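You operate a simulated robot arm through the tools that you are given. There is no shell and no other tool. Be economical: measure what you need, move in short steps, check, and stop when the job is done.

The job below is to be done with a simulated two-armed robot. You get a single attempt, and the scene is never put back.

TASK
Open the right bench cupboard door, fetch the block from the top of the long bench and set it on the top bench cupboard shelf and shut the door again. Then take the padded block and put it on the grey dish. Then turn the count dial to 5. Then push the third chest drawer from the top shut. Then put the oak block on the shelf of the packing table away on the upper shelf under the workbench. Then fetch the wooden board from the shelf of the packing bench and set it on the plywood panel. Then put the sponge on the plain end of the packing bench away on the top of the assembly table. Then take the small weight and leave it on the top of the long bench. Then turn the black knob to 150 g. Then put the steel block on the finishing bench top away on the shelf of the cooling rack. Then fetch the 22 x 6 cm cream panel from the upper shelf of the parts table and set it on the beige veneer. Then fetch the small box from the top of the parts table and set it on the red dish. Keep to this order. Set down upright: small weight.

It is judged by the outcome, as a careful person would: the job done as asked, and still so three seconds after it is handed in. It fails if anything else is knocked over, pushed out of place, dropped, spilled or broken.

THE ROBOT
Two 7-joint arms with two-finger parallel grippers on one trunk, on a base that drives. Base frame: it is fixed to the floor where the robot stands at the start and does not move with it; the origin is under the middle of the robot, x ahead of it, y to its left, z up. Readings come in mm, degrees, newtons and seconds.
The left shoulder is at the start at [60, 189, 1253], the right one opposite. With the tool pointing down near the work surface each hand reaches from about 100 to 340 mm from the robot's upright axis, wherever it stands, measured 20 degrees to its own side. Places, roughly: beige veneer [-1500, 8000, 750]; black knob [-4900, -1300, 900]; block (16x5x3 cm) [-200, -1500, 900]; count dial [900, 1300, 900]; cream panel [-750, 6250, 750]; grey dish (13x10x2 cm) [600, -300, 900]; oak block (10x6x4 cm) [-1000, 2400, 400]; padded block (9x5x5 cm) [500, 300, 900]; plywood panel [0, -1250, 750]; red dish (13x10x2 cm) [-1000, 6200, 900]; right bench cupboard door [400, -200, 500]; shelf of the cooling rack [700, 2700, 400]; small box [-1000, 6500, 1000]; small weight (6x6x7 cm) [-5100, -1600, 900]; sponge (10x7x4 cm) [600, 4500, 900]; steel block (10x6x6 cm) [-3300, -200, 900]; third chest drawer [400, 1600, 500]; top bench cupboard shelf [700, 0, 500]; top of the assembly table [-1400, 8100, 900]; top of the long bench [-700, -1600, 900]; upper shelf under the workbench [-5000, 7900, 400]; wooden board (21x7x3 cm) [600, 3500, 300]. Payload 3.43 kg a hand.
The tool frame of a hand sits at the grasp point between the pads (the TCP): z along the fingers, y along the line on which they close. The tips reach 30 mm beyond it. Largest opening 94 mm; finger width 28, thickness 10; the body of the gripper, 50 by 96 mm, starts 55 mm behind the TCP.
Orientation is told as [roll, pitch, yaw] about the base's x, y, z axes, in that order, counted from this pose: with the fingers straight down and closing along the base's y, the tool's x points along the base's -x, its y along +y and its z along -z.

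THE INTERFACE
- The arms move only by the tool drive_tool. It takes "left_commands", "right_commands" or both (then of equal length, played together; a hand with none holds still); each is a list of rows, each a list of 7 numbers: the shift along the tool's x, y, z in units of 20 mm (1.0 is 20 mm), then the turn, a rotation vector about the tool's x, y, z in units of 4 degrees (1.0 is 4 degrees), then the finger opening in mm, from 0 to 94. In form: [[x, y, z, rx, ry, rz, fingers], ...]. A call has 1 to 20 rows; each row shifts and turns the commanded pose from where the row before left it, along the tool's axes as they then stand. A call with a number of a shift or a turn outside -1 to 1 is refused whole. Each row takes 0.2 s and may step no farther than 50 mm and 8.6 degrees from the row before; otherwise, or with a gripper value out of range, the whole call is refused. A pose out of reach is approached as far as the arm can. The call stops where the force on the tool passes 40 N (or 10 N more than at its start, if that is more) or the arm is blocked; 0.2 s more then pass. The fingers move at their own pace (about 153 mm/s each) and stop on an object; they squeeze with about 24 N. The grip force told is the motor's: it shows also when the fingers shut on nothing. Time passes only in rows, and 0.2 s behind the last, so rows that do not move let the fingers close. The reply holds the time, the measured pose of the TCP, the force on the tool along the base axes, the opening and the grip force, in the units named above and with some noise, with the torque about the TCP (base axes, N m) and any sound that the robot's microphone picked up, and new pictures: "pictures" is both (left out), scene, wrist or none (wrist: the cameras of the hands that moved).
- Cameras (640 x 400 px; columns grow to the right, rows downward): "scene" is now at [-0.8, -0.2, 1788]; the picture's right is [0.00, -1.00, -0.00], its down [-0.90, -0.00, -0.43] and it looks along [0.43, 0.00, -0.90] (base axes); focal length 285 px, centre (320, 200). "left" rides on the left gripper at [76, -14, -102] in its tool frame; the picture's right is [0.18, 0.98, 0.00], its down [-0.75, 0.14, -0.64] and it looks along [-0.63, 0.12, 0.77] (tool axes); focal length 243 px, centre (320, 200). "right" rides on the right gripper at [76, 14, -103] in its tool frame; the picture's right is [-0.18, 0.98, 0.00], its down [-0.75, -0.14, -0.64] and it looks along [-0.63, -0.12, 0.77] (tool axes); focal length 243 px, centre (320, 200).
- raise_lower(by): slides the trunk up (or, below 0, down) by that many mm; the arms and the scene camera ride with it, the base frame stays. It gives what a move gives, with no picture.
- roll_base(legs): drives the robot by 1 to 6 legs, each [ahead, left, turn to the left] in mm, mm and degrees, along the robot's own axes; the way and the turn of a leg run together, so that a leg with both is an arc; at most 1500 mm and 180 degrees a leg. The arms and the cameras ride along, it lands a little off, and it stops where it bumps. It gives what a move gives, and a new picture of the scene camera.
- head_to(pan, tilt): turns the head with the scene camera to pan (to the left, within 86 degrees either way) and tilt (down, from -29 to 69), counted from straight ahead of the robot. It gives what a move gives, and a new picture of the scene camera.
- pixel_to_xyz(camera, pixels): for up to 12 pixels [column, row] of the newest picture of that camera ("zoom" is the newest enlarged one), the place [x, y, z] in the base frame of the surface seen there, good to about 2 mm. No time passes.
- enlarge(camera, box): a new picture of the part [left, top, right, bottom] of that camera's present view, enlarged. No time passes.
- finish_job(): hands the job in; it is judged then, once.

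Keep the steps short. Do not move on a guess: measure, check each grasp and each placing, and mend mistakes. In all there are 371 turns and 360 pictures (those below and enlarged ones count). Leave the grippers open and the arms clear of the work at the hand-in unless told otherwise, and finish with a single line.

The tools are called after "Request:" as a command line: name --argument value ..., lists and objects as JSON in quotes. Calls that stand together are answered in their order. drive_tool: Moves the arms, as the interface text tells. Its arguments: {"type":"object","properties":{"left_commands":{"type":"array","items":{"type":"array","items":{"type":"number"}}},"right_commands":{"type":"array","items":{"type":"array","items":{"type":"number"}}},"pictures":{"type":"string","enum":["both","scene","wrist","none"]}},"required":[]} The other tools are called the same way: raise_lower (by) slides the trunk up or down; roll_base (legs) drives the base; head_to (pan, tilt) turns the head that bears the scene camera; pixel_to_xyz (camera, pixels) gives the place of the surface under pixels of a picture; enlarge (camera, box) takes an enlarged picture of a part of a camera's view; finish_job () hands the job in.

At the start:

```text
clock: 0.0
left_tool_pos: [411.7, 28.0, 1148.2]
left_tcp_rot: [0.0, 0.0, 0.0]
left_wrist_force: [0.5, -0.3, 0.0]
left_torque: [0.04, -0.01, 0.02]
left_finger_gap: 94.2
left_gripper_force: 0.0
right_tool_pos: [325.6, -393.0, 1136.2]
right_tcp_rot: [0.1, -0.1, 0.0]
right_wrist_force: [-0.1, 0.6, -0.1]
right_torque: [0.0, 0.0, 0.0]
right_finger_gap: 94.1
right_gripper_force: 0.0
trunk travel left (down, up): [-925.0, 65.0]
robot x, y, heading: [1.4, 2.3, -0.0]
head pan, tilt: [0.1, 64.7]
```

scene: 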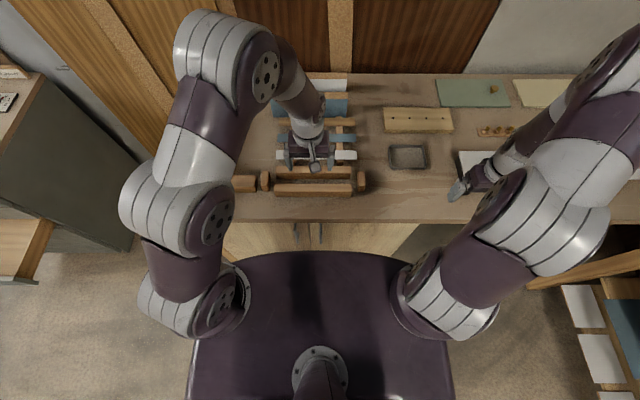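
right: 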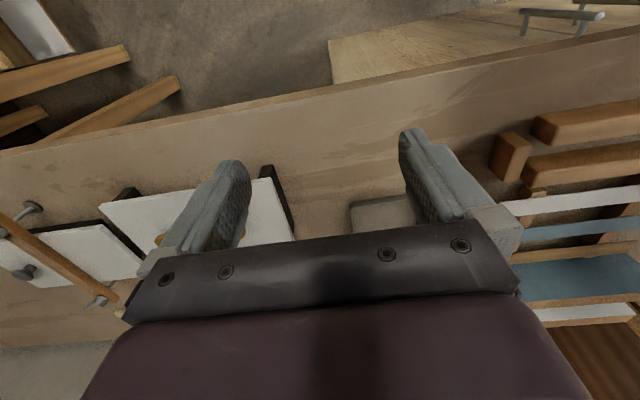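
left: 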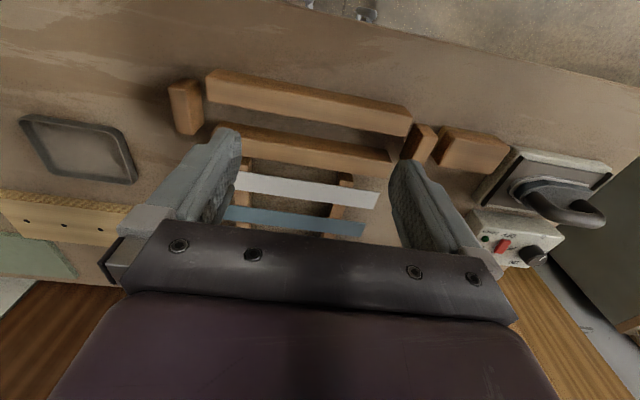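

I start by looking around: first the bench front with the cupboard below.

Request:
head_to --pan 0 --tilt 69

Request:
head_to --pan -80 --tilt 35

Request:
head_to --pan 80 --tilt 35

```text
clock: 0.7
left_tool_pos: [412.2, 27.3, 1148.3]
left_tcp_rot: [0.0, 0.0, 0.0]
left_wrist_force: [0.1, -0.2, -0.1]
left_torque: [-0.02, 0.0, 0.0]
left_finger_gap: 93.8
left_gripper_force: 0.0
right_tool_pos: [325.7, -392.5, 1135.0]
right_tcp_rot: [0.0, -0.1, 0.0]
right_wrist_force: [-0.2, 0.0, -0.2]
right_torque: [-0.01, -0.02, -0.01]
right_finger_gap: 94.1
right_gripper_force: 0.0
trunk travel left (down, up): [-925.0, 65.0]
robot x, y, heading: [-1.6, 2.7, 0.0]
head pan, tilt: [0.0, 68.8]
```

scene: 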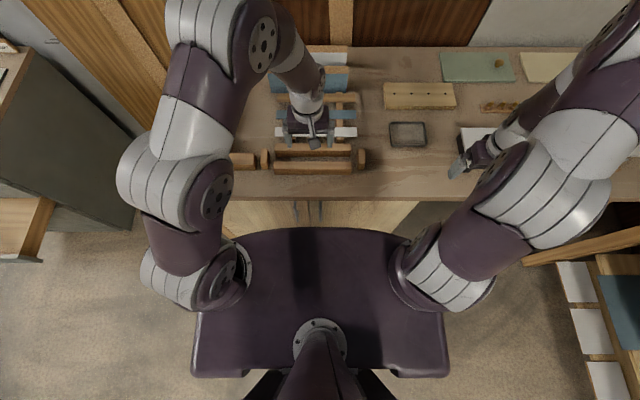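

```text
clock: 2.2
left_tool_pos: [413.7, 27.6, 1147.1]
left_tcp_rot: [0.0, 0.0, 0.1]
left_wrist_force: [0.4, 0.3, -1.1]
left_torque: [-0.05, -0.02, -0.02]
left_finger_gap: 94.0
left_gripper_force: 0.1
right_tool_pos: [326.2, -393.3, 1135.4]
right_tcp_rot: [0.0, 0.0, 0.0]
right_wrist_force: [-0.4, 0.3, -0.5]
right_torque: [0.01, -0.04, -0.02]
right_finger_gap: 94.3
right_gripper_force: 0.0
trunk travel left (down, up): [-925.0, 65.0]
robot x, y, heading: [-1.1, -2.0, 0.2]
head pan, tilt: [-80.0, 35.0]
```

scene: 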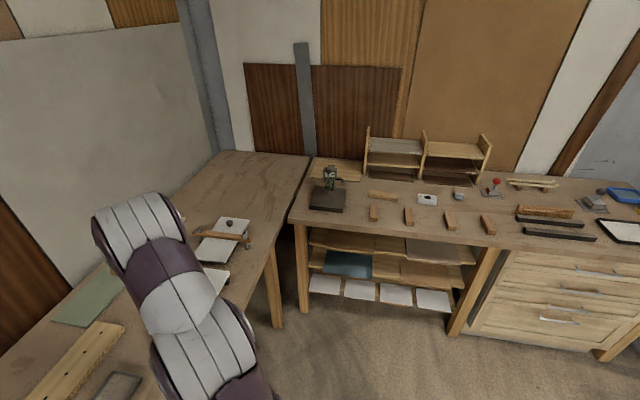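

```text
clock: 4.6
left_tool_pos: [412.5, 26.9, 1148.1]
left_tcp_rot: [0.0, -0.1, 0.0]
left_wrist_force: [0.0, 0.1, 0.8]
left_torque: [0.01, 0.01, 0.0]
left_finger_gap: 93.9
left_gripper_force: 0.1
right_tool_pos: [327.0, -392.8, 1136.3]
right_tcp_rot: [0.0, 0.0, 0.0]
right_wrist_force: [0.4, -0.6, 0.0]
right_torque: [-0.01, -0.02, 0.0]
right_finger_gap: 93.8
right_gripper_force: 0.1
trunk travel left (down, up): [-925.0, 65.0]
robot x, y, heading: [2.1, -1.4, 0.0]
head pan, tilt: [80.0, 35.0]
```

scene: 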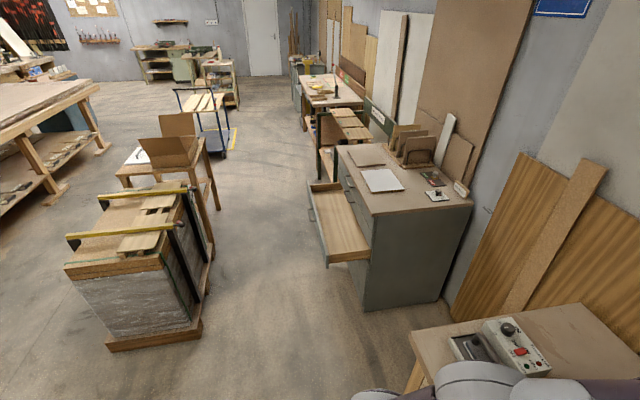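

The right side holds the long bench; the left shows the chest with its open drawer. I back away from the bench to look at the cupboard front.

Request:
roll_base --legs '[[-350, 0, 0]]'

Request:
head_to --pan 0 --tilt 55

```text
clock: 6.8
left_tool_pos: [77.8, 27.5, 1147.6]
left_tcp_rot: [0.1, 0.0, -0.1]
left_wrist_force: [-0.1, 0.8, 0.3]
left_torque: [0.02, 0.03, -0.01]
left_finger_gap: 94.0
left_gripper_force: 0.0
right_tool_pos: [-9.0, -392.9, 1136.3]
right_tcp_rot: [0.1, 0.1, 0.1]
right_wrist_force: [0.1, 0.7, 0.3]
right_torque: [-0.01, 0.03, 0.0]
right_finger_gap: 94.1
right_gripper_force: 0.0
trunk travel left (down, up): [-925.0, 65.0]
robot x, y, heading: [-337.5, -2.0, -0.2]
head pan, tilt: [80.0, 35.0]
```

scene: 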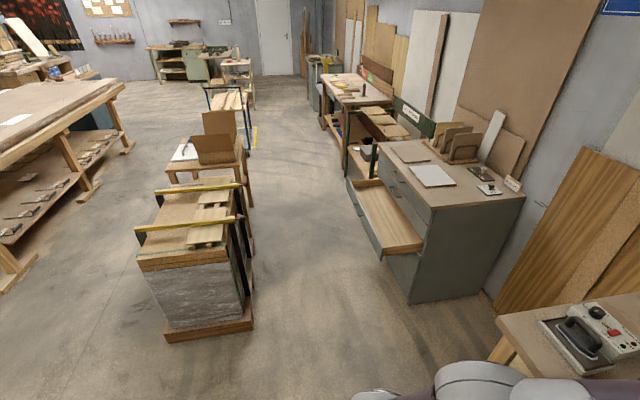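

```text
clock: 8.4
left_tool_pos: [76.9, 28.2, 1147.5]
left_tcp_rot: [0.1, -0.1, 0.0]
left_wrist_force: [0.7, 0.0, -0.2]
left_torque: [0.01, -0.01, -0.02]
left_finger_gap: 93.9
left_gripper_force: 0.0
right_tool_pos: [-10.8, -392.5, 1134.7]
right_tcp_rot: [0.1, 0.1, 0.0]
right_wrist_force: [-0.3, -0.7, -0.2]
right_torque: [0.02, 0.0, -0.01]
right_finger_gap: 94.0
right_gripper_force: 0.1
trunk travel left (down, up): [-925.0, 65.0]
robot x, y, heading: [-331.0, 1.7, 0.1]
head pan, tilt: [0.0, 55.0]
```

scene: 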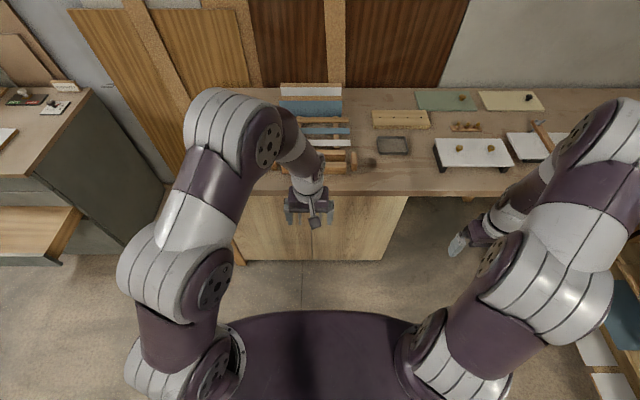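

I measure the cupboard front and the bench edge.

Request:
pixel_to_xyz --camera "scene" --pixels '[[360, 230], [400, 205], [382, 258], [246, 256], [313, 250], [360, 191], [395, 145], [293, 152], [318, 205]]'

Request:
enlarge --camera "scene" --box '[220, 180, 420, 305]'

```text
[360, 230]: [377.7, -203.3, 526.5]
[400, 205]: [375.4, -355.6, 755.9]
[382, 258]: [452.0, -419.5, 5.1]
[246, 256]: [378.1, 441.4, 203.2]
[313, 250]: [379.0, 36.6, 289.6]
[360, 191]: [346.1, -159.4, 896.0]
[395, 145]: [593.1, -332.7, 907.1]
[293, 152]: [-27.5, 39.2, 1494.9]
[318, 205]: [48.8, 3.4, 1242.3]
```

```text
3.20 times, centred on (320, 242) of scene
```

zoom: 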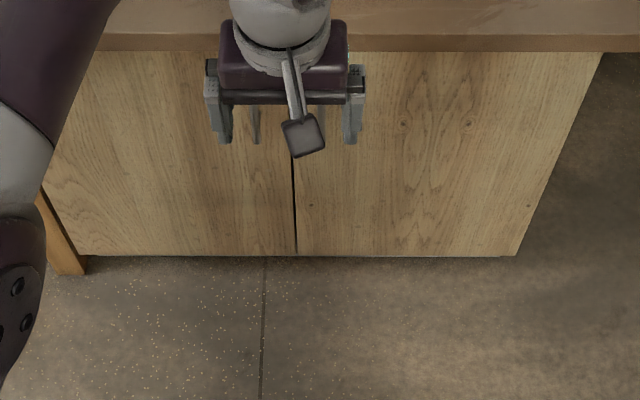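

Door face is x≈378, y from 37 to −356. I lower the trunk with both hands clear of the bench, then turn the right hand to point forward.

Request:
raise_lower --by -400

Request:
drive_tool --right_commands '[[0, 0, 0, 0, -1, 0, 94], [0, 0, 0, 0, -1, 0, 94], [0, 0, 0, 0, -1, 0, 94], [0, 0, 0, 0, -1, 0, 94], [0, 0, 0, 0, -1, 0, 94], [0, 0, 0, 0, -1, 0, 94], [0, 0, 0, 0, -1, 0, 94], [0, 0, 0, 0, -1, 0, 94], [0, 0, 0, 0, -1, 0, 94], [0, 0, 0, 0, -1, 0, 94], [0, 0, 0, 0, -1, 0, 94]]' --pictures "scene"

```text
clock: 12.2
left_tool_pos: [76.5, 27.8, 747.9]
left_tcp_rot: [0.0, 0.0, -0.1]
left_wrist_force: [0.2, 1.0, -0.2]
left_torque: [0.01, -0.01, -0.02]
left_finger_gap: 94.0
left_gripper_force: 0.0
right_tool_pos: [-10.2, -391.4, 735.7]
right_tcp_rot: [-0.1, 0.0, 0.0]
right_wrist_force: [0.8, -0.2, 0.7]
right_torque: [0.03, 0.0, 0.01]
right_finger_gap: 93.8
right_gripper_force: 0.1
trunk travel left (down, up): [-525.0, 465.0]
robot x, y, heading: [-332.7, 2.1, -0.1]
head pan, tilt: [0.0, 55.0]
```

```text
clock: 14.6
left_tool_pos: [76.3, 28.1, 748.8]
left_tcp_rot: [0.0, -0.1, 0.0]
left_wrist_force: [-0.5, -0.8, 0.1]
left_torque: [-0.01, 0.0, 0.01]
left_finger_gap: 93.9
left_gripper_force: 0.0
right_tool_pos: [-9.6, -391.2, 735.2]
right_tcp_rot: [0.0, -44.0, 0.0]
right_wrist_force: [0.3, -0.4, 0.3]
right_torque: [-0.03, 0.03, 0.03]
right_finger_gap: 93.9
right_gripper_force: 0.0
trunk travel left (down, up): [-525.0, 465.0]
robot x, y, heading: [-335.8, 1.7, 0.1]
head pan, tilt: [0.0, 55.0]
```

scene: 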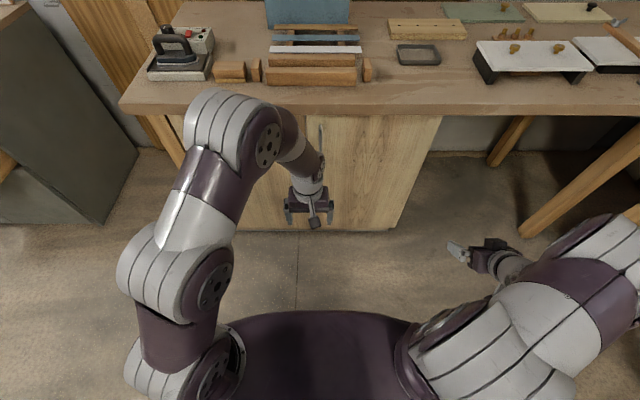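

The right hand pitched well. I continue to horizontal and move the left hand aside to reveal the handle.

Request:
drive_tool --right_commands '[[0, 0, 0, 0, -1, 0, 94], [0, 0, 0, 0, -1, 0, 94], [0, 0, 0, 0, -1, 0, 94], [0, 0, 0, 0, -1, 0, 94], [0, 0, 0, 0, -1, 0, 94], [0, 0, 0, 0, -1, 0, 94], [0, 0, 0, 0, -1, 0, 94], [0, 0, 0, 0, -1, 0, 94], [0, 0, 0, 0, -1, 0, 94], [0, 0, 0, 0, -1, 0, 94], [0, 0, 0, 0, -1, 0, 94]]' --left_commands '[[0, 1, 0, 0, 0, 0, 94], [0, 1, 0, 0, 0, 0, 94], [0, 1, 0, 0, 0, 0, 94], [0, 1, 0, 0, 0, 0, 94], [0, 1, 0, 0, 0, 0, 94], [0, 1, 0, 0, 0, 0, 94], [0, 1, 0, 0, 0, 0, 94], [0, 1, 0, 0, 0, 0, 94], [0, 1, 0, 0, 0, 0, 94], [0, 1, 0, 0, 0, 0, 94], [0, 1, 0, 0, 0, 0, 94]]' --pictures "scene"

```text
clock: 17.0
left_tool_pos: [76.9, 246.8, 749.9]
left_tcp_rot: [0.1, 0.0, 0.1]
left_wrist_force: [-0.3, -0.4, 0.4]
left_torque: [0.01, -0.02, 0.02]
left_finger_gap: 94.1
left_gripper_force: 0.0
right_tool_pos: [-9.9, -392.1, 735.9]
right_tcp_rot: [-0.1, -59.5, -0.1]
right_wrist_force: [0.5, -0.1, 0.9]
right_torque: [0.03, 0.04, 0.02]
right_finger_gap: 94.1
right_gripper_force: 0.1
right hand out of reach, approached as far as the arm can: row 5, 6, 7, 8, 9, 10, 11
trunk travel left (down, up): [-525.0, 465.0]
robot x, y, heading: [-334.0, -3.4, -0.1]
head pan, tilt: [0.0, 55.0]
```

scene: 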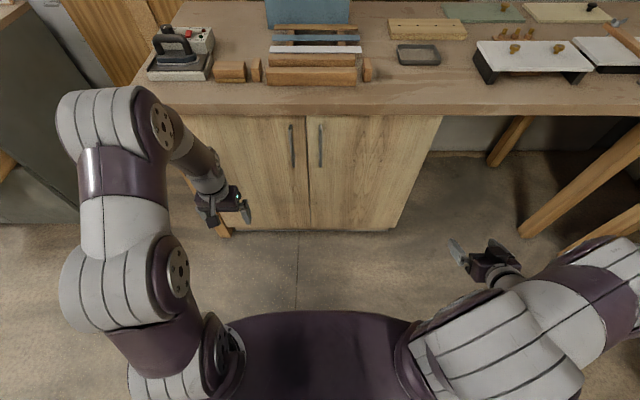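

The handle of the right door is at (321,145). I measure it.

Request:
pixel_to_xyz --camera "scene" --pixels '[[321, 130], [321, 145], [321, 164], [291, 145], [310, 200], [310, 125], [395, 225], [440, 120], [360, 115], [330, 150]]'

Request:
enlarge --camera "scene" --box '[270, 100, 370, 162]'

```text
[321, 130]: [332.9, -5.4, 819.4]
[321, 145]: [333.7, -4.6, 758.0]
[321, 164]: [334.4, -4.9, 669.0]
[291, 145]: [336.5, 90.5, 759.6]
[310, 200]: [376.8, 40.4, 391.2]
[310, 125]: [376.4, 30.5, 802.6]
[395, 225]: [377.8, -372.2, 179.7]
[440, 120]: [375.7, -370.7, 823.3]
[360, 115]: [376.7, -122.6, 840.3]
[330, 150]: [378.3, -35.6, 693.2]
```

```text
6.40 times, centred on (320, 131) of scene
```

zoom: 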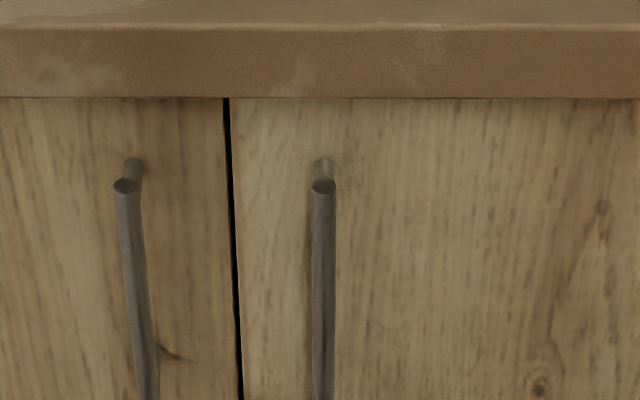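

Handle bar: x≈339, y≈−5, z 670–820. I move the right hand forward, checking how the commanded pitch behaves.

Request:
drive_tool --right_commands '[[0, 1, 0.7, 0, 0, 0, 94], [0, 1, 0.7, 0, 0, 0, 94], [0, 1, 0.7, 0, 0, 0, 94], [0, 1, 0.7, 0, 0, 0, 94], [0, 1, 0.7, 0, 0, 0, 94], [0, 1, 0.7, 0, 0, 0, 94]]' --pictures "none"

```text
clock: 18.4
left_tool_pos: [77.6, 246.1, 750.2]
left_tcp_rot: [0.0, 0.1, 0.0]
left_wrist_force: [0.3, 0.2, -0.6]
left_torque: [0.01, 0.0, 0.02]
left_finger_gap: 94.2
left_gripper_force: 0.1
right_tool_pos: [79.4, -300.2, 728.6]
right_tcp_rot: [0.7, -59.4, -0.6]
right_wrist_force: [0.2, -0.2, -0.5]
right_torque: [-0.02, -0.01, 0.02]
right_finger_gap: 94.2
right_gripper_force: 0.1
right hand out of reach, approached as far as the arm can: row 3, 4, 5, 6
trunk travel left (down, up): [-525.0, 465.0]
robot x, y, heading: [-336.0, -1.7, 0.1]
head pan, tilt: [0.0, 55.0]
```

Request:
drive_tool --right_commands '[[0, 0.5, 1, 0, 0, 0, 94], [0, 0.5, 1, 0, 0, 0, 94], [0, 0.5, 1, 0, 0, 0, 94], [0, 0.5, 1, 0, 0, 0, 94], [0, 0.5, 1, 0, 0, 0, 94], [0, 0.5, 1, 0, 0, 0, 94]]' --pictures "scene"

```text
clock: 19.8
left_tool_pos: [77.0, 245.7, 750.8]
left_tcp_rot: [0.1, -0.1, 0.0]
left_wrist_force: [-0.7, -0.4, -0.6]
left_torque: [0.03, 0.03, 0.03]
left_finger_gap: 93.8
left_gripper_force: 0.0
right_tool_pos: [184.7, -257.6, 681.4]
right_tcp_rot: [1.0, -59.4, -0.7]
right_wrist_force: [-1.2, -0.1, -0.5]
right_torque: [0.0, 0.0, -0.03]
right_finger_gap: 93.9
right_gripper_force: 0.0
right hand out of reach, approached as far as the arm can: row 1, 2, 4, 6
trunk travel left (down, up): [-525.0, 465.0]
robot x, y, heading: [-334.8, -1.5, 0.2]
head pan, tilt: [0.0, 55.0]
```

scene: 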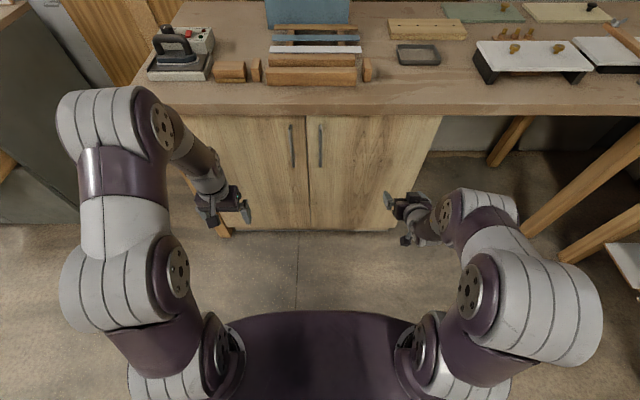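

The hand follows its real pose. I try pitching further now that it is farther out.

Request:
drive_tool --right_commands '[[0, 0, 0, 0, -1, 0, 94], [0, 0, 0, 0, -1, 0, 94], [0, 0, 0, 0, -1, 0, 94], [0, 0, 0, 0, -1, 0, 94], [0, 0, 0, 0, -1, 0, 94], [0, 0, 0, 0, -1, 0, 94], [0, 0, 0, 0, -1, 0, 94]]' --pictures "none"

```text
clock: 21.4
left_tool_pos: [77.3, 247.3, 749.7]
left_tcp_rot: [0.0, 0.0, 0.0]
left_wrist_force: [0.1, 1.0, -0.4]
left_torque: [0.03, -0.03, 0.0]
left_finger_gap: 93.9
left_gripper_force: 0.0
right_tool_pos: [278.3, -296.6, 693.4]
right_tcp_rot: [-0.5, -87.3, 0.3]
right_wrist_force: [0.4, 0.2, -0.9]
right_torque: [0.0, -0.03, 0.01]
right_finger_gap: 93.9
right_gripper_force: 0.0
right hand out of reach, approached as far as the arm can: row 1, 2, 3, 4, 5, 6, 7
trunk travel left (down, up): [-525.0, 465.0]
robot x, y, heading: [-338.2, -1.1, -0.2]
head pan, tilt: [0.0, 55.0]
```

Horizontal works when the arm is stretched. I'll pull the door with the base circling the hinge. First I drive 290 mm left so the hand lines up with the handle, and raise slightly.

Request:
roll_base --legs '[[-60, 290, 0]]'

Request:
roll_base --legs '[[-116, -125, 10]]'

Request:
head_to --pan -30 --tilt 50

```text
clock: 23.4
left_tool_pos: [17.9, 538.8, 750.2]
left_tcp_rot: [0.1, 0.0, -0.2]
left_wrist_force: [-1.2, -0.3, 0.0]
left_torque: [-0.01, -0.01, 0.03]
left_finger_gap: 93.9
left_gripper_force: 0.1
right_tool_pos: [219.2, -4.0, 695.2]
right_tcp_rot: [-2.0, -87.3, 1.7]
right_wrist_force: [-0.6, 0.6, -0.4]
right_torque: [0.03, 0.03, -0.04]
right_finger_gap: 93.9
right_gripper_force: 0.1
trunk travel left (down, up): [-525.0, 465.0]
robot x, y, heading: [-394.7, 293.7, 0.1]
head pan, tilt: [0.0, 55.0]
```

scene: 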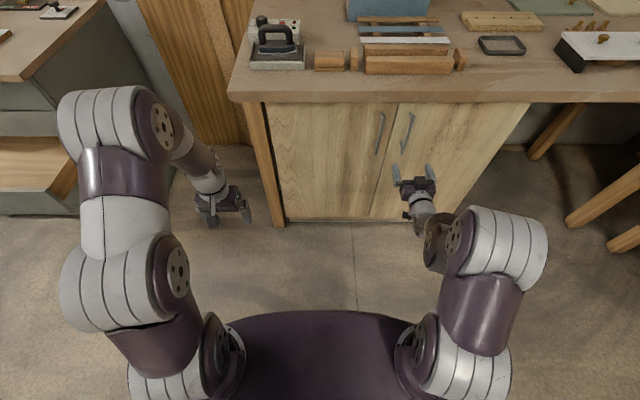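

```text
clock: 24.9
left_tool_pos: [-133.4, 470.5, 751.1]
left_tcp_rot: [0.0, 0.0, 9.9]
left_wrist_force: [-0.6, -0.3, 0.3]
left_torque: [0.0, -0.02, 0.0]
left_finger_gap: 94.0
left_gripper_force: 0.0
right_tool_pos: [158.8, -31.0, 694.8]
right_tcp_rot: [0.2, -87.4, 9.7]
right_wrist_force: [-0.5, -0.5, -0.8]
right_torque: [0.01, -0.02, 0.0]
right_finger_gap: 94.1
right_gripper_force: 0.0
trunk travel left (down, up): [-525.0, 465.0]
robot x, y, heading: [-497.7, 152.0, 10.1]
head pan, tilt: [0.0, 55.0]
```

scene: 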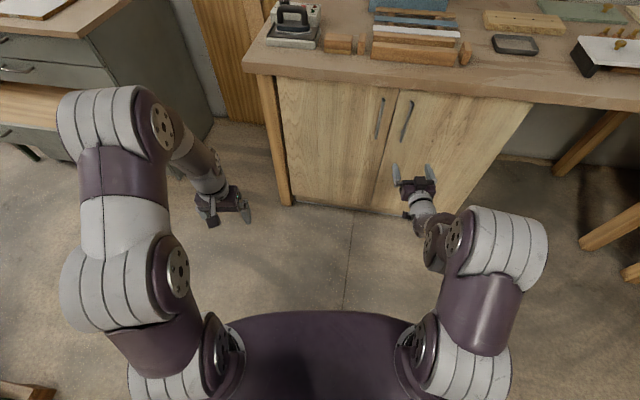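

```text
clock: 25.9
left_tool_pos: [-134.3, 470.2, 750.0]
left_tcp_rot: [0.0, 0.0, 9.9]
left_wrist_force: [0.2, -0.3, 1.1]
left_torque: [0.02, 0.0, 0.01]
left_finger_gap: 94.1
left_gripper_force: 0.0
right_tool_pos: [157.5, -29.2, 694.8]
right_tcp_rot: [-0.6, -87.2, 10.6]
right_wrist_force: [0.2, 0.1, -0.8]
right_torque: [-0.02, -0.01, -0.04]
right_finger_gap: 94.2
right_gripper_force: 0.0
trunk travel left (down, up): [-525.0, 465.0]
robot x, y, heading: [-496.4, 156.5, 9.7]
head pan, tilt: [-30.0, 50.0]
```

scene: 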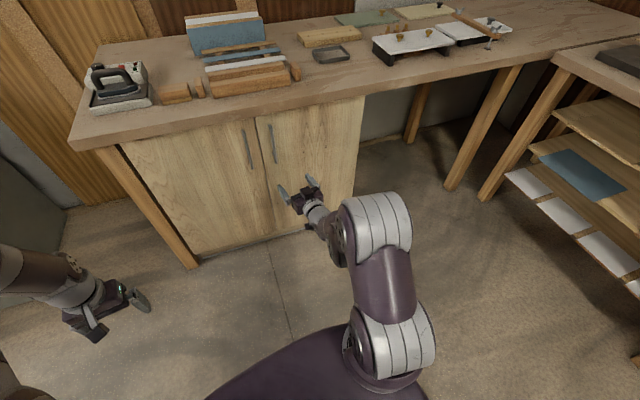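

Confirmed: legs are body-fixed arcs. I undo it, raise 50 mm, and check alignment.

Request:
roll_base --legs '[[116, 125, -10]]'

Request:
raise_lower --by 50

Request:
drive_tool --right_commands '[[0, 0, 0, 0, 0, 0, 94]]' --pictures "wrist"

```text
clock: 27.3
left_tool_pos: [20.0, 533.1, 749.0]
left_tcp_rot: [0.0, 0.1, -0.3]
left_wrist_force: [0.8, -0.6, 0.2]
left_torque: [0.0, -0.01, 0.0]
left_finger_gap: 94.1
left_gripper_force: 0.1
right_tool_pos: [220.0, -10.6, 695.4]
right_tcp_rot: [-1.6, -87.2, 1.3]
right_wrist_force: [-0.7, -0.2, -0.1]
right_torque: [0.0, 0.04, -0.05]
right_finger_gap: 94.0
right_gripper_force: 0.1
trunk travel left (down, up): [-525.0, 465.0]
robot x, y, heading: [-394.4, 286.0, -0.2]
head pan, tilt: [-30.0, 50.0]
```

scene: 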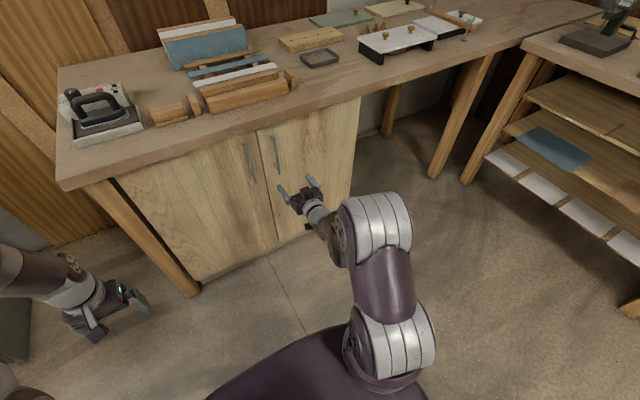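

```text
clock: 28.2
left_tool_pos: [20.6, 533.5, 801.1]
left_tcp_rot: [0.0, 0.0, -0.3]
left_wrist_force: [0.4, -1.3, 0.4]
left_torque: [0.0, -0.01, 0.0]
left_finger_gap: 93.9
left_gripper_force: 0.1
right_tool_pos: [219.1, -11.7, 744.5]
right_tcp_rot: [-0.6, -87.3, 0.4]
right_wrist_force: [0.6, 0.2, 0.2]
right_torque: [0.01, -0.04, 0.01]
right_finger_gap: 93.9
right_gripper_force: 0.1
trunk travel left (down, up): [-575.0, 415.0]
robot x, y, heading: [-393.3, 287.7, -0.2]
head pan, tilt: [-30.0, 50.0]
```

```text
clock: 28.6
left_tool_pos: [19.5, 532.0, 798.8]
left_tcp_rot: [0.0, 0.1, -0.3]
left_wrist_force: [1.0, 0.2, -0.4]
left_torque: [-0.03, -0.04, 0.0]
left_finger_gap: 93.9
left_gripper_force: 0.1
right_tool_pos: [218.5, -11.7, 745.2]
right_tcp_rot: [-0.7, -87.4, 0.5]
right_wrist_force: [0.6, 0.5, 0.7]
right_torque: [0.01, 0.0, 0.02]
right_finger_gap: 93.9
right_gripper_force: 0.1
trunk travel left (down, up): [-575.0, 415.0]
robot x, y, heading: [-393.7, 288.7, -0.1]
head pan, tilt: [-30.0, 50.0]
```

right: 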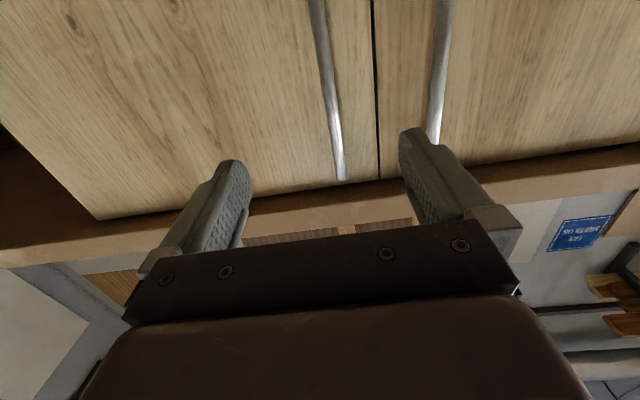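

The right handle lies between the open fingers' line. I drive 112 mm ahead and 6 mm left, then close.

Request:
roll_base --legs '[[112, 6, 0]]'

Request:
drive_tool --right_commands '[[0, 0, 0, 0, 0, 0, 60], [0, 0, 0, 0, 0, 0, 30], [0, 0, 0, 0, 0, 0, 0], [0, 0, 0, 0, 0, 0, 0]]' --pictures "wrist"

```text
clock: 29.8
left_tool_pos: [131.4, 537.4, 799.0]
left_tcp_rot: [0.1, 0.1, -0.3]
left_wrist_force: [0.5, 0.1, 0.2]
left_torque: [-0.02, 0.03, 0.02]
left_finger_gap: 93.6
left_gripper_force: 0.1
right_tool_pos: [329.4, -6.5, 744.5]
right_tcp_rot: [-0.9, -87.2, 0.4]
right_wrist_force: [0.5, -1.1, -0.1]
right_torque: [-0.01, 0.01, 0.04]
right_finger_gap: 94.1
right_gripper_force: 0.1
trunk travel left (down, up): [-575.0, 415.0]
robot x, y, heading: [-282.0, 294.8, -0.4]
head pan, tilt: [-30.0, 50.0]
```

scene: 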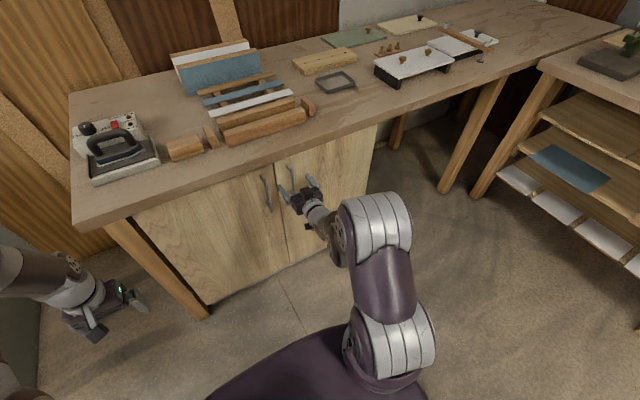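

```text
clock: 30.8
left_tool_pos: [130.1, 541.0, 798.7]
left_tcp_rot: [-0.2, 0.0, -0.2]
left_wrist_force: [1.1, -0.6, 0.4]
left_torque: [0.02, 0.02, 0.01]
left_finger_gap: 93.7
left_gripper_force: 0.0
right_tool_pos: [328.9, -1.6, 744.3]
right_tcp_rot: [-3.4, -87.3, 3.2]
right_wrist_force: [-2.7, 28.4, -3.0]
right_torque: [1.38, -0.3, 0.39]
right_finger_gap: 11.5
right_gripper_force: 45.0
trunk travel left (down, up): [-575.0, 415.0]
robot x, y, heading: [-287.0, 296.3, -0.2]
head pan, tilt: [-30.0, 50.0]
```

right: 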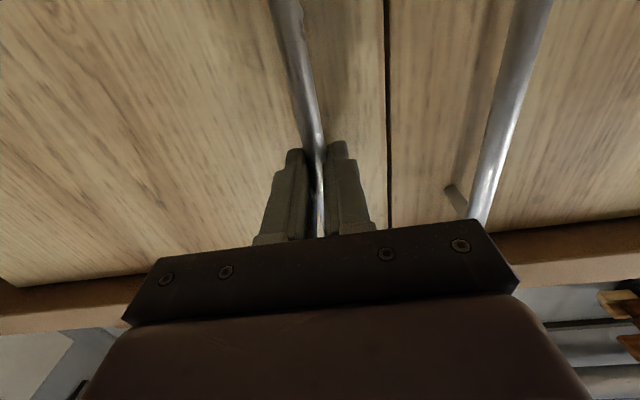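

The bar is gripped (gap 11.5 mm). I pull by circling the hinge 8° first.

Request:
roll_base --legs '[[-93, -93, 8]]'

```text
clock: 32.1
left_tool_pos: [7.1, 498.9, 799.2]
left_tcp_rot: [-0.1, 0.0, 7.9]
left_wrist_force: [0.1, -0.3, -0.4]
left_torque: [0.04, -0.01, -0.01]
left_finger_gap: 93.7
left_gripper_force: 0.0
right_tool_pos: [279.8, -11.9, 745.1]
right_tcp_rot: [-2.1, -87.2, 9.8]
right_wrist_force: [-3.5, 23.5, -9.8]
right_torque: [1.17, 0.3, 0.44]
right_finger_gap: 11.4
right_gripper_force: 44.9
trunk travel left (down, up): [-575.0, 415.0]
robot x, y, heading: [-370.9, 197.4, 7.7]
head pan, tilt: [-30.0, 50.0]
```

scene: 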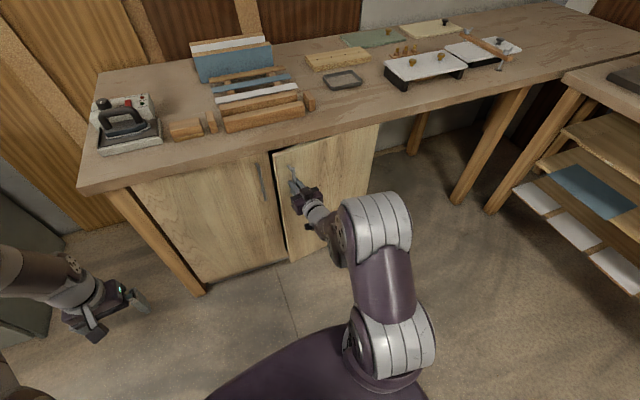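

The door follows with little force. I continue.

Request:
roll_base --legs '[[-157, -157, 13.5], [-157, -157, 13.5]]'

```text
clock: 35.1
left_tool_pos: [-342.2, 242.6, 800.3]
left_tcp_rot: [0.0, 0.0, 33.7]
left_wrist_force: [0.0, -0.1, 0.0]
left_torque: [0.03, -0.04, 0.01]
left_finger_gap: 93.9
left_gripper_force: 0.0
right_tool_pos: [124.5, -94.7, 744.4]
right_tcp_rot: [-0.2, -87.2, 34.1]
right_wrist_force: [-3.2, 4.4, 0.8]
right_torque: [0.84, 0.52, 0.1]
right_finger_gap: 11.2
right_gripper_force: 44.5
trunk travel left (down, up): [-575.0, 415.0]
robot x, y, heading: [-547.9, -189.9, 33.9]
head pan, tilt: [-30.0, 50.0]
stopped in leg 2: the force on the tool passed its limit at 40 N (the readings are from after the stop); the commanded pose is now the measured one
```

scene: 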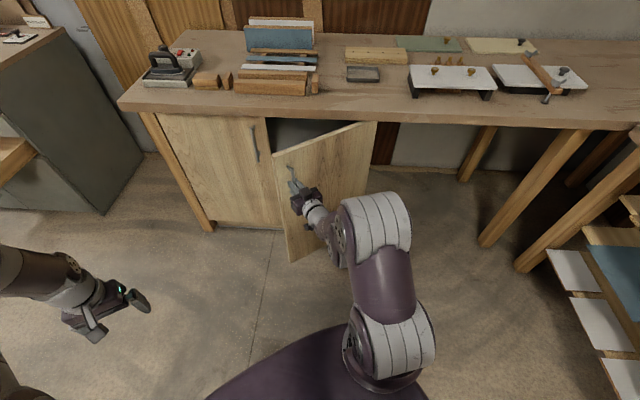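

Now about 34° open; force limit tripped slightly and was relaxed. I continue.

Request:
roll_base --legs '[[-117, -117, 10], [-117, -117, 10]]'

```text
clock: 37.3
left_tool_pos: [-482.3, 17.0, 800.7]
left_tcp_rot: [0.1, -0.2, 49.5]
left_wrist_force: [-0.8, 0.4, 0.4]
left_torque: [0.08, -0.02, -0.03]
left_finger_gap: 94.0
left_gripper_force: 0.0
right_tool_pos: [58.0, -178.1, 744.4]
right_tcp_rot: [0.2, -87.2, 50.3]
right_wrist_force: [-8.8, 4.2, -6.9]
right_torque: [-0.18, -1.13, 0.03]
right_finger_gap: 11.4
right_gripper_force: 44.5
trunk travel left (down, up): [-575.0, 415.0]
robot x, y, heading: [-560.3, -459.1, 49.7]
head pan, tilt: [-30.0, 50.0]
stopped in leg 2: the force on the tool passed its limit at 42 N (the readings are from after the stop); the commanded pose is now the measured one
```

scene: 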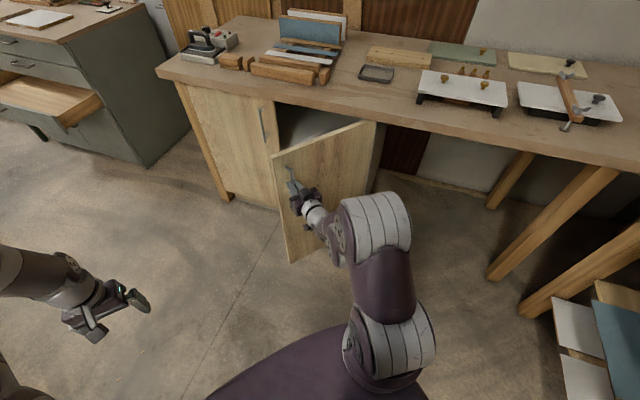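

About 50° open. 12° more, then I'll release.

Request:
roll_base --legs '[[-70, -70, 6], [-70, -70, 6]]'

```text
clock: 39.2
left_tool_pos: [-543.8, -169.6, 800.1]
left_tcp_rot: [0.0, -0.1, 61.7]
left_wrist_force: [0.0, -0.2, 0.7]
left_torque: [0.04, -0.03, 0.04]
left_finger_gap: 93.9
left_gripper_force: 0.2
right_tool_pos: [25.6, -246.0, 744.5]
right_tcp_rot: [-0.4, -87.4, 62.8]
right_wrist_force: [-14.1, 5.8, -11.4]
right_torque: [0.58, 1.06, 0.36]
right_finger_gap: 11.4
right_gripper_force: 44.8
trunk travel left (down, up): [-575.0, 415.0]
robot x, y, heading: [-523.8, -649.6, 61.6]
head pan, tilt: [-30.0, 50.0]
```

scene: 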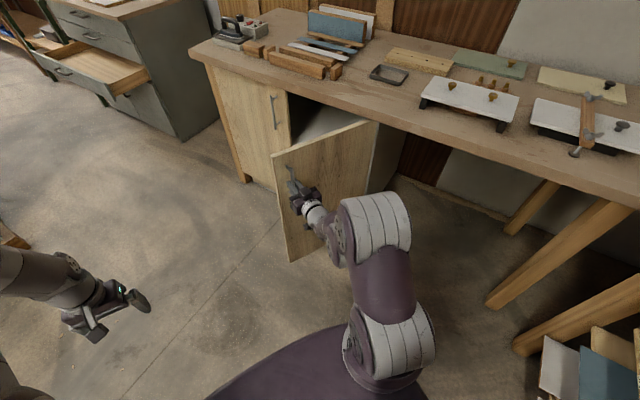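

I check how close the long bench is before circling further.

Request:
pixel_to_xyz --camera "scene" --pixels '[[520, 348], [545, 345], [580, 375], [628, 330], [620, 120]]'

Request:
head_to --pan -86 --tilt 50

```text
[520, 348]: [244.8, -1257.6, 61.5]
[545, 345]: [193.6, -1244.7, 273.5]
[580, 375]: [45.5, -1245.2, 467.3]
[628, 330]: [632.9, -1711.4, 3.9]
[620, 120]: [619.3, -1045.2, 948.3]
```

```text
clock: 40.5
left_tool_pos: [-543.3, -168.8, 800.2]
left_tcp_rot: [0.0, 0.0, 61.7]
left_wrist_force: [0.7, 0.4, 0.0]
left_torque: [-0.01, -0.01, 0.0]
left_finger_gap: 94.3
left_gripper_force: 0.0
right_tool_pos: [26.1, -246.0, 746.2]
right_tcp_rot: [0.1, -87.3, 62.3]
right_wrist_force: [-2.0, 1.7, -1.1]
right_torque: [0.37, 0.95, 0.05]
right_finger_gap: 11.3
right_gripper_force: 44.5
trunk travel left (down, up): [-575.0, 415.0]
robot x, y, heading: [-520.5, -647.1, 61.7]
head pan, tilt: [-85.9, 50.0]
```

scene: 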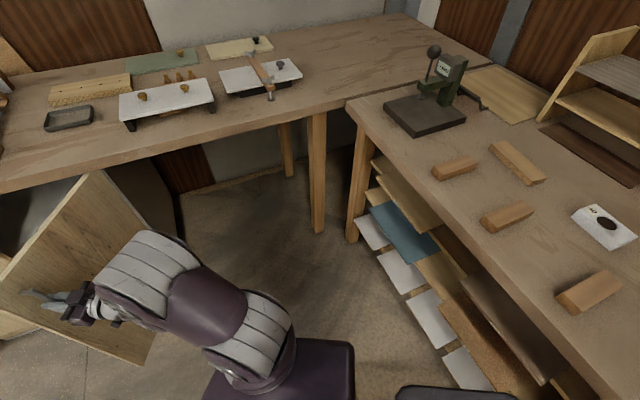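

I measure the long bench items from here: the block at (517,163).

Request:
pixel_to_xyz --camera "scene" --pixels '[[500, 147], [533, 180], [517, 160], [455, 167], [507, 216], [590, 292], [348, 108], [480, 220], [603, 228], [495, 70], [440, 290]]'

Request:
enlarge --camera "scene" --box '[380, 20, 640, 182]'

```text
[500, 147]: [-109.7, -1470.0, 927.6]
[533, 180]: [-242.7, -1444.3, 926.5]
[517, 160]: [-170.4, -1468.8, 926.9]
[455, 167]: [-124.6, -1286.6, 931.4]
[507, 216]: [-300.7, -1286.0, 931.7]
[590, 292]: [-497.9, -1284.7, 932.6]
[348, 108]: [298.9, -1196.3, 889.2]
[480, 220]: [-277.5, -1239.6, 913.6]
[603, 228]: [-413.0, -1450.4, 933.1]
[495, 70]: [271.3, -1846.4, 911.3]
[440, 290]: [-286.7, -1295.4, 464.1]
```

```text
2.46 times, centred on (510, 101) of scene
```

zoom: 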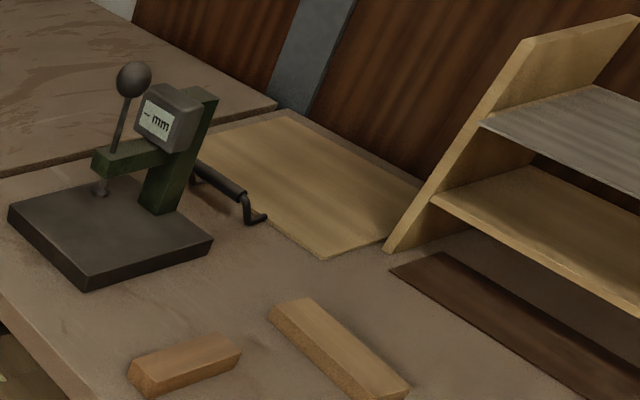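

Block centre ≈(−178,−1458), top 927. The long bench edge is at y≈−1200. I circle 10° more, then release the handle and back off.

Request:
roll_base --legs '[[-117, -117, 10]]'

Request:
drive_tool --right_commands '[[0, 0, 0, 0, 0, 0, 50], [0, 0, 0, 0, 0, 0, 94], [0, 0, 0, 0, 0, 0, 94]]' --pictures "wrist"

```text
clock: 41.9
left_tool_pos: [-565.3, -331.7, 800.4]
left_tcp_rot: [0.0, 0.0, 71.3]
left_wrist_force: [0.2, -0.3, 0.1]
left_torque: [0.03, -0.02, -0.03]
left_finger_gap: 94.2
left_gripper_force: 0.1
right_tool_pos: [8.4, -313.0, 745.0]
right_tcp_rot: [-0.3, -87.3, 72.4]
right_wrist_force: [-9.3, 2.2, -4.2]
right_torque: [0.49, 0.97, 0.29]
right_finger_gap: 11.4
right_gripper_force: 44.4
trunk travel left (down, up): [-575.0, 415.0]
robot x, y, heading: [-464.5, -801.6, 71.3]
head pan, tilt: [-85.9, 50.0]
```

scene: 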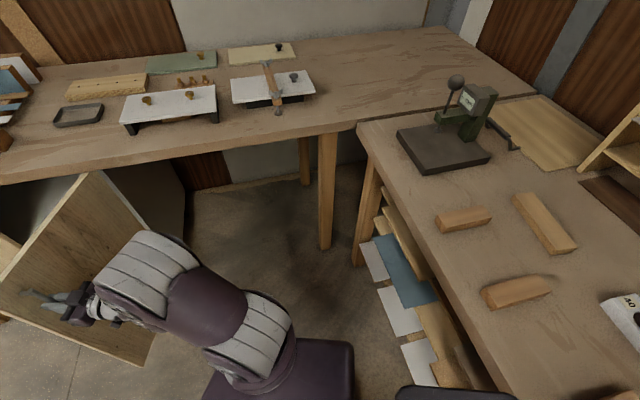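

```text
clock: 42.7
left_tool_pos: [-565.6, -330.6, 800.6]
left_tcp_rot: [-0.1, -0.1, 71.3]
left_wrist_force: [-0.5, 0.1, 0.1]
left_torque: [-0.01, -0.02, 0.03]
left_finger_gap: 94.1
left_gripper_force: 0.0
right_tool_pos: [7.6, -313.1, 744.8]
right_tcp_rot: [-0.4, -87.2, 72.5]
right_wrist_force: [0.2, 0.0, 0.2]
right_torque: [0.0, 0.03, 0.01]
right_finger_gap: 94.3
right_gripper_force: 0.0
trunk travel left (down, up): [-575.0, 415.0]
robot x, y, heading: [-467.5, -799.9, 71.4]
head pan, tilt: [-85.9, 50.0]
```

right: 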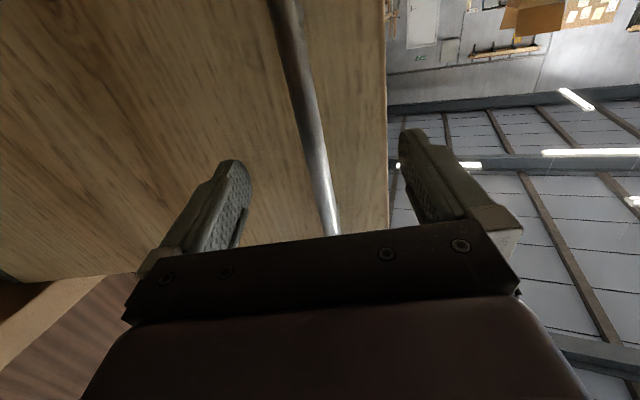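

Released. I back away from the handle and move clear of the door.

Request:
roll_base --legs '[[-65, 0, 0], [100, 300, 0]]'

Request:
drive_tool --right_commands '[[0, 0, -1, 0, 1, 0, 94], [0, 0, -1, 0, 1, 0, 94], [0, 0, -1, 0, 1, 0, 94], [0, 0, -1, 0, 1, 0, 94], [0, 0, -1, 0, 1, 0, 94], [0, 0, -1, 0, 1, 0, 94], [0, 0, -1, 0, 1, 0, 94], [0, 0, -1, 0, 1, 0, 94], [0, 0, -1, 0, 1, 0, 94], [0, 0, -1, 0, 1, 0, 94]]' --pictures "none"

Request:
raise_lower --by 400

```text
clock: 45.4
left_tool_pos: [-837.8, -199.0, 798.8]
left_tcp_rot: [0.0, 0.0, 70.9]
left_wrist_force: [0.2, -0.5, 1.0]
left_torque: [-0.04, -0.01, -0.02]
left_finger_gap: 93.8
left_gripper_force: 0.0
right_tool_pos: [-263.2, -184.7, 744.4]
right_tcp_rot: [-1.4, -87.3, 73.1]
right_wrist_force: [-0.2, -0.2, 1.5]
right_torque: [0.01, 0.04, 0.02]
right_finger_gap: 93.6
right_gripper_force: 0.0
trunk travel left (down, up): [-575.0, 415.0]
robot x, y, heading: [-738.9, -670.7, 70.7]
head pan, tilt: [-85.9, 50.0]
```

scene: 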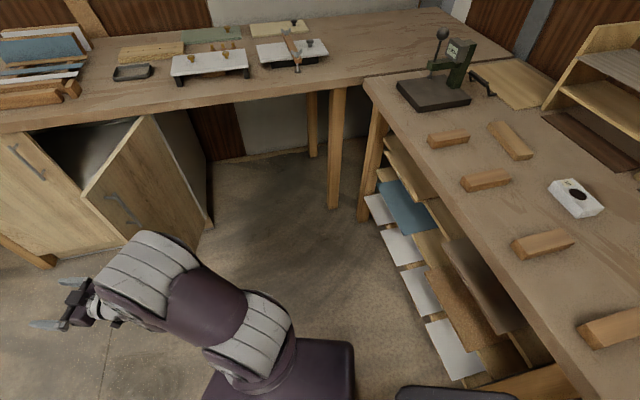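

```text
clock: 47.6
left_tool_pos: [-836.1, -200.3, 799.9]
left_tcp_rot: [0.0, 0.1, 70.9]
left_wrist_force: [0.1, -0.8, 0.6]
left_torque: [0.01, -0.03, 0.02]
left_finger_gap: 94.1
left_gripper_force: 0.1
right_tool_pos: [-317.3, -351.9, 810.8]
right_tcp_rot: [0.0, -47.2, 71.8]
right_wrist_force: [-0.3, -0.9, 0.1]
right_torque: [-0.01, 0.02, 0.02]
right_finger_gap: 93.9
right_gripper_force: 0.0
right hand out of reach, approached as far as the arm can: row 1
trunk travel left (down, up): [-575.0, 415.0]
robot x, y, heading: [-737.2, -667.8, 71.0]
head pan, tilt: [-85.9, 50.0]
```

```text
clock: 51.4
left_tool_pos: [-836.4, -198.1, 1199.2]
left_tcp_rot: [-0.1, 0.1, 70.9]
left_wrist_force: [-0.1, 0.2, 0.9]
left_torque: [-0.04, -0.01, -0.02]
left_finger_gap: 94.3
left_gripper_force: 0.0
right_tool_pos: [-317.6, -351.5, 1211.7]
right_tcp_rot: [0.0, -47.3, 71.8]
right_wrist_force: [-0.5, -0.3, 0.1]
right_torque: [0.01, -0.01, -0.01]
right_finger_gap: 94.5
right_gripper_force: 0.0
trunk travel left (down, up): [-975.0, 15.0]
robot x, y, heading: [-738.3, -671.7, 70.8]
head pan, tilt: [-85.9, 50.0]
```

The arm is raised above bench level with the hand pitched −47°. I turn the robot toward the long bench and yaw the right hand to match the block.

Request:
roll_base --legs '[[0, 0, -116], [330, 119, 0]]'

Request:
drive_tool --right_commands '[[-0.6, 0, 0.65, 0, 0, 0, 94], [-0.6, 0, 0.65, 0, 0, 0, 94], [-0.6, 0, 0.65, 0, 0, 0, 94], [0, 0, 0, -0.731, 0, -0.682, 94], [0, 0, 0, -0.731, 0, -0.682, 94], [0, 0, 0, -0.731, 0, -0.682, 94], [0, 0, 0, -0.731, 0, -0.682, 94], [0, 0, 0, -0.731, 0, -0.682, 94], [0, 0, 0, -0.731, 0, -0.682, 94], [0, 0, 0, -0.731, 0, -0.682, 94], [0, 0, 0, -0.731, 0, -0.682, 94], [0, 0, 0, -0.366, 0, -0.341, 94]]' --pictures "none"

Request:
head_to --pan 0 --tilt 45

```text
clock: 58.5
left_tool_pos: [56.0, -906.6, 1200.0]
left_tcp_rot: [0.0, -0.1, -43.1]
left_wrist_force: [-0.1, 0.5, 0.2]
left_torque: [0.02, 0.01, 0.03]
left_finger_gap: 94.0
left_gripper_force: 0.0
right_tool_pos: [-295.4, -1319.7, 1212.4]
right_tcp_rot: [-0.1, -47.4, -42.3]
right_wrist_force: [-0.2, 1.1, -0.1]
right_torque: [-0.02, 0.01, 0.04]
right_finger_gap: 93.9
right_gripper_force: 0.2
trunk travel left (down, up): [-975.0, 15.0]
robot x, y, heading: [-409.6, -806.3, -43.4]
head pan, tilt: [-85.9, 50.0]
```

scene: 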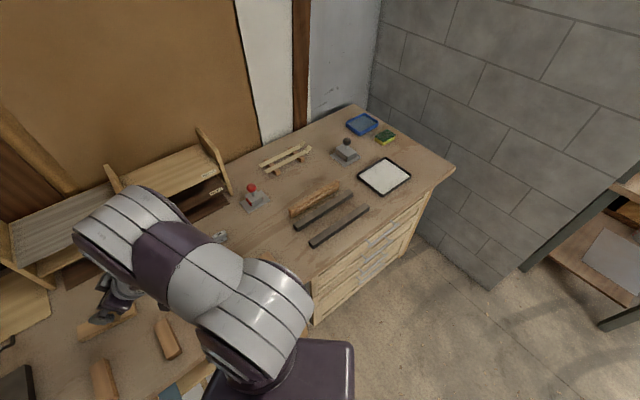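

```text
clock: 61.1
left_tool_pos: [56.1, -907.3, 1200.2]
left_tcp_rot: [0.0, 0.1, -43.1]
left_wrist_force: [-0.3, 0.7, -0.6]
left_torque: [0.0, 0.02, 0.0]
left_finger_gap: 94.1
left_gripper_force: 0.0
right_tool_pos: [-254.8, -1356.0, 1212.2]
right_tcp_rot: [-0.3, -47.3, -7.9]
right_wrist_force: [0.5, -0.7, 0.9]
right_torque: [-0.01, 0.03, 0.02]
right_finger_gap: 93.9
right_gripper_force: 0.1
trunk travel left (down, up): [-975.0, 15.0]
robot x, y, heading: [-414.0, -805.6, -42.9]
head pan, tilt: [-85.9, 50.0]
```

```text
clock: 62.7
left_tool_pos: [57.5, -906.8, 1199.7]
left_tcp_rot: [0.0, 0.0, -43.1]
left_wrist_force: [0.1, 0.4, 0.0]
left_torque: [0.02, 0.03, -0.03]
left_finger_gap: 94.2
left_gripper_force: 0.0
right_tool_pos: [-256.1, -1355.5, 1212.3]
right_tcp_rot: [-0.3, -47.2, -8.2]
right_wrist_force: [0.3, 0.8, -0.5]
right_torque: [0.0, -0.01, -0.01]
right_finger_gap: 94.1
right_gripper_force: 0.1
trunk travel left (down, up): [-975.0, 15.0]
robot x, y, heading: [-418.8, -805.9, -43.0]
head pan, tilt: [0.0, 45.0]
```

scene: 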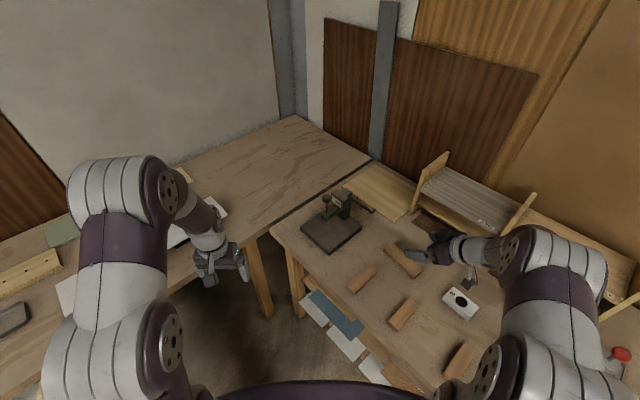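

Block at (403,262). I measure it precisely from here.

Request:
enlarge --camera "scene" --box '[340, 210, 500, 310]'

Request:
pixel_to_xyz --camera "scene" --pixels '[[388, 246], [398, 243], [413, 276], [421, 271], [404, 259], [380, 300], [333, 245], [361, 237], [360, 280], [340, 262], [340, 210]]'

```text
4.00 times, centred on (420, 260) of scene
```

zoom: 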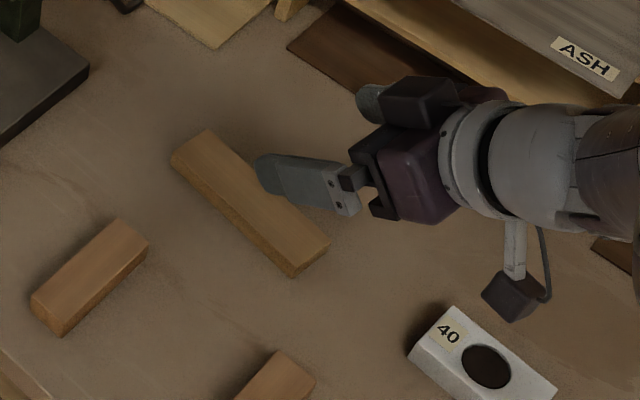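

```text
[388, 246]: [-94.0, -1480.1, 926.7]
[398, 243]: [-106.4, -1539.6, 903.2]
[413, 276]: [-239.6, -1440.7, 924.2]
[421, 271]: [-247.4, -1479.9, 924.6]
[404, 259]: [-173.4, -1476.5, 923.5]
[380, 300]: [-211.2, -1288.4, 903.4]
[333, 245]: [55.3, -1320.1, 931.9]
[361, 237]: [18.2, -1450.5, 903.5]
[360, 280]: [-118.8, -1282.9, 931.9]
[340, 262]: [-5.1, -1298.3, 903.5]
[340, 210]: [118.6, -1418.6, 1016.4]
```

Request:
pixel_to_xyz --camera "zoom" --pixels '[[180, 157], [205, 136], [292, 262], [322, 243], [300, 252], [195, 147], [250, 201], [280, 310], [460, 350]]'

```text
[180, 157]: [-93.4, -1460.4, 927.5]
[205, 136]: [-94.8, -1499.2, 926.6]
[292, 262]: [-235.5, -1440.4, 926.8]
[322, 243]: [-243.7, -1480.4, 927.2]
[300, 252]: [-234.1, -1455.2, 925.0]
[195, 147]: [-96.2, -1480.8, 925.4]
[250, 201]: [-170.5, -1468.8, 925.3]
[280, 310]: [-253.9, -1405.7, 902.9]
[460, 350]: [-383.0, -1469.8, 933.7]
```

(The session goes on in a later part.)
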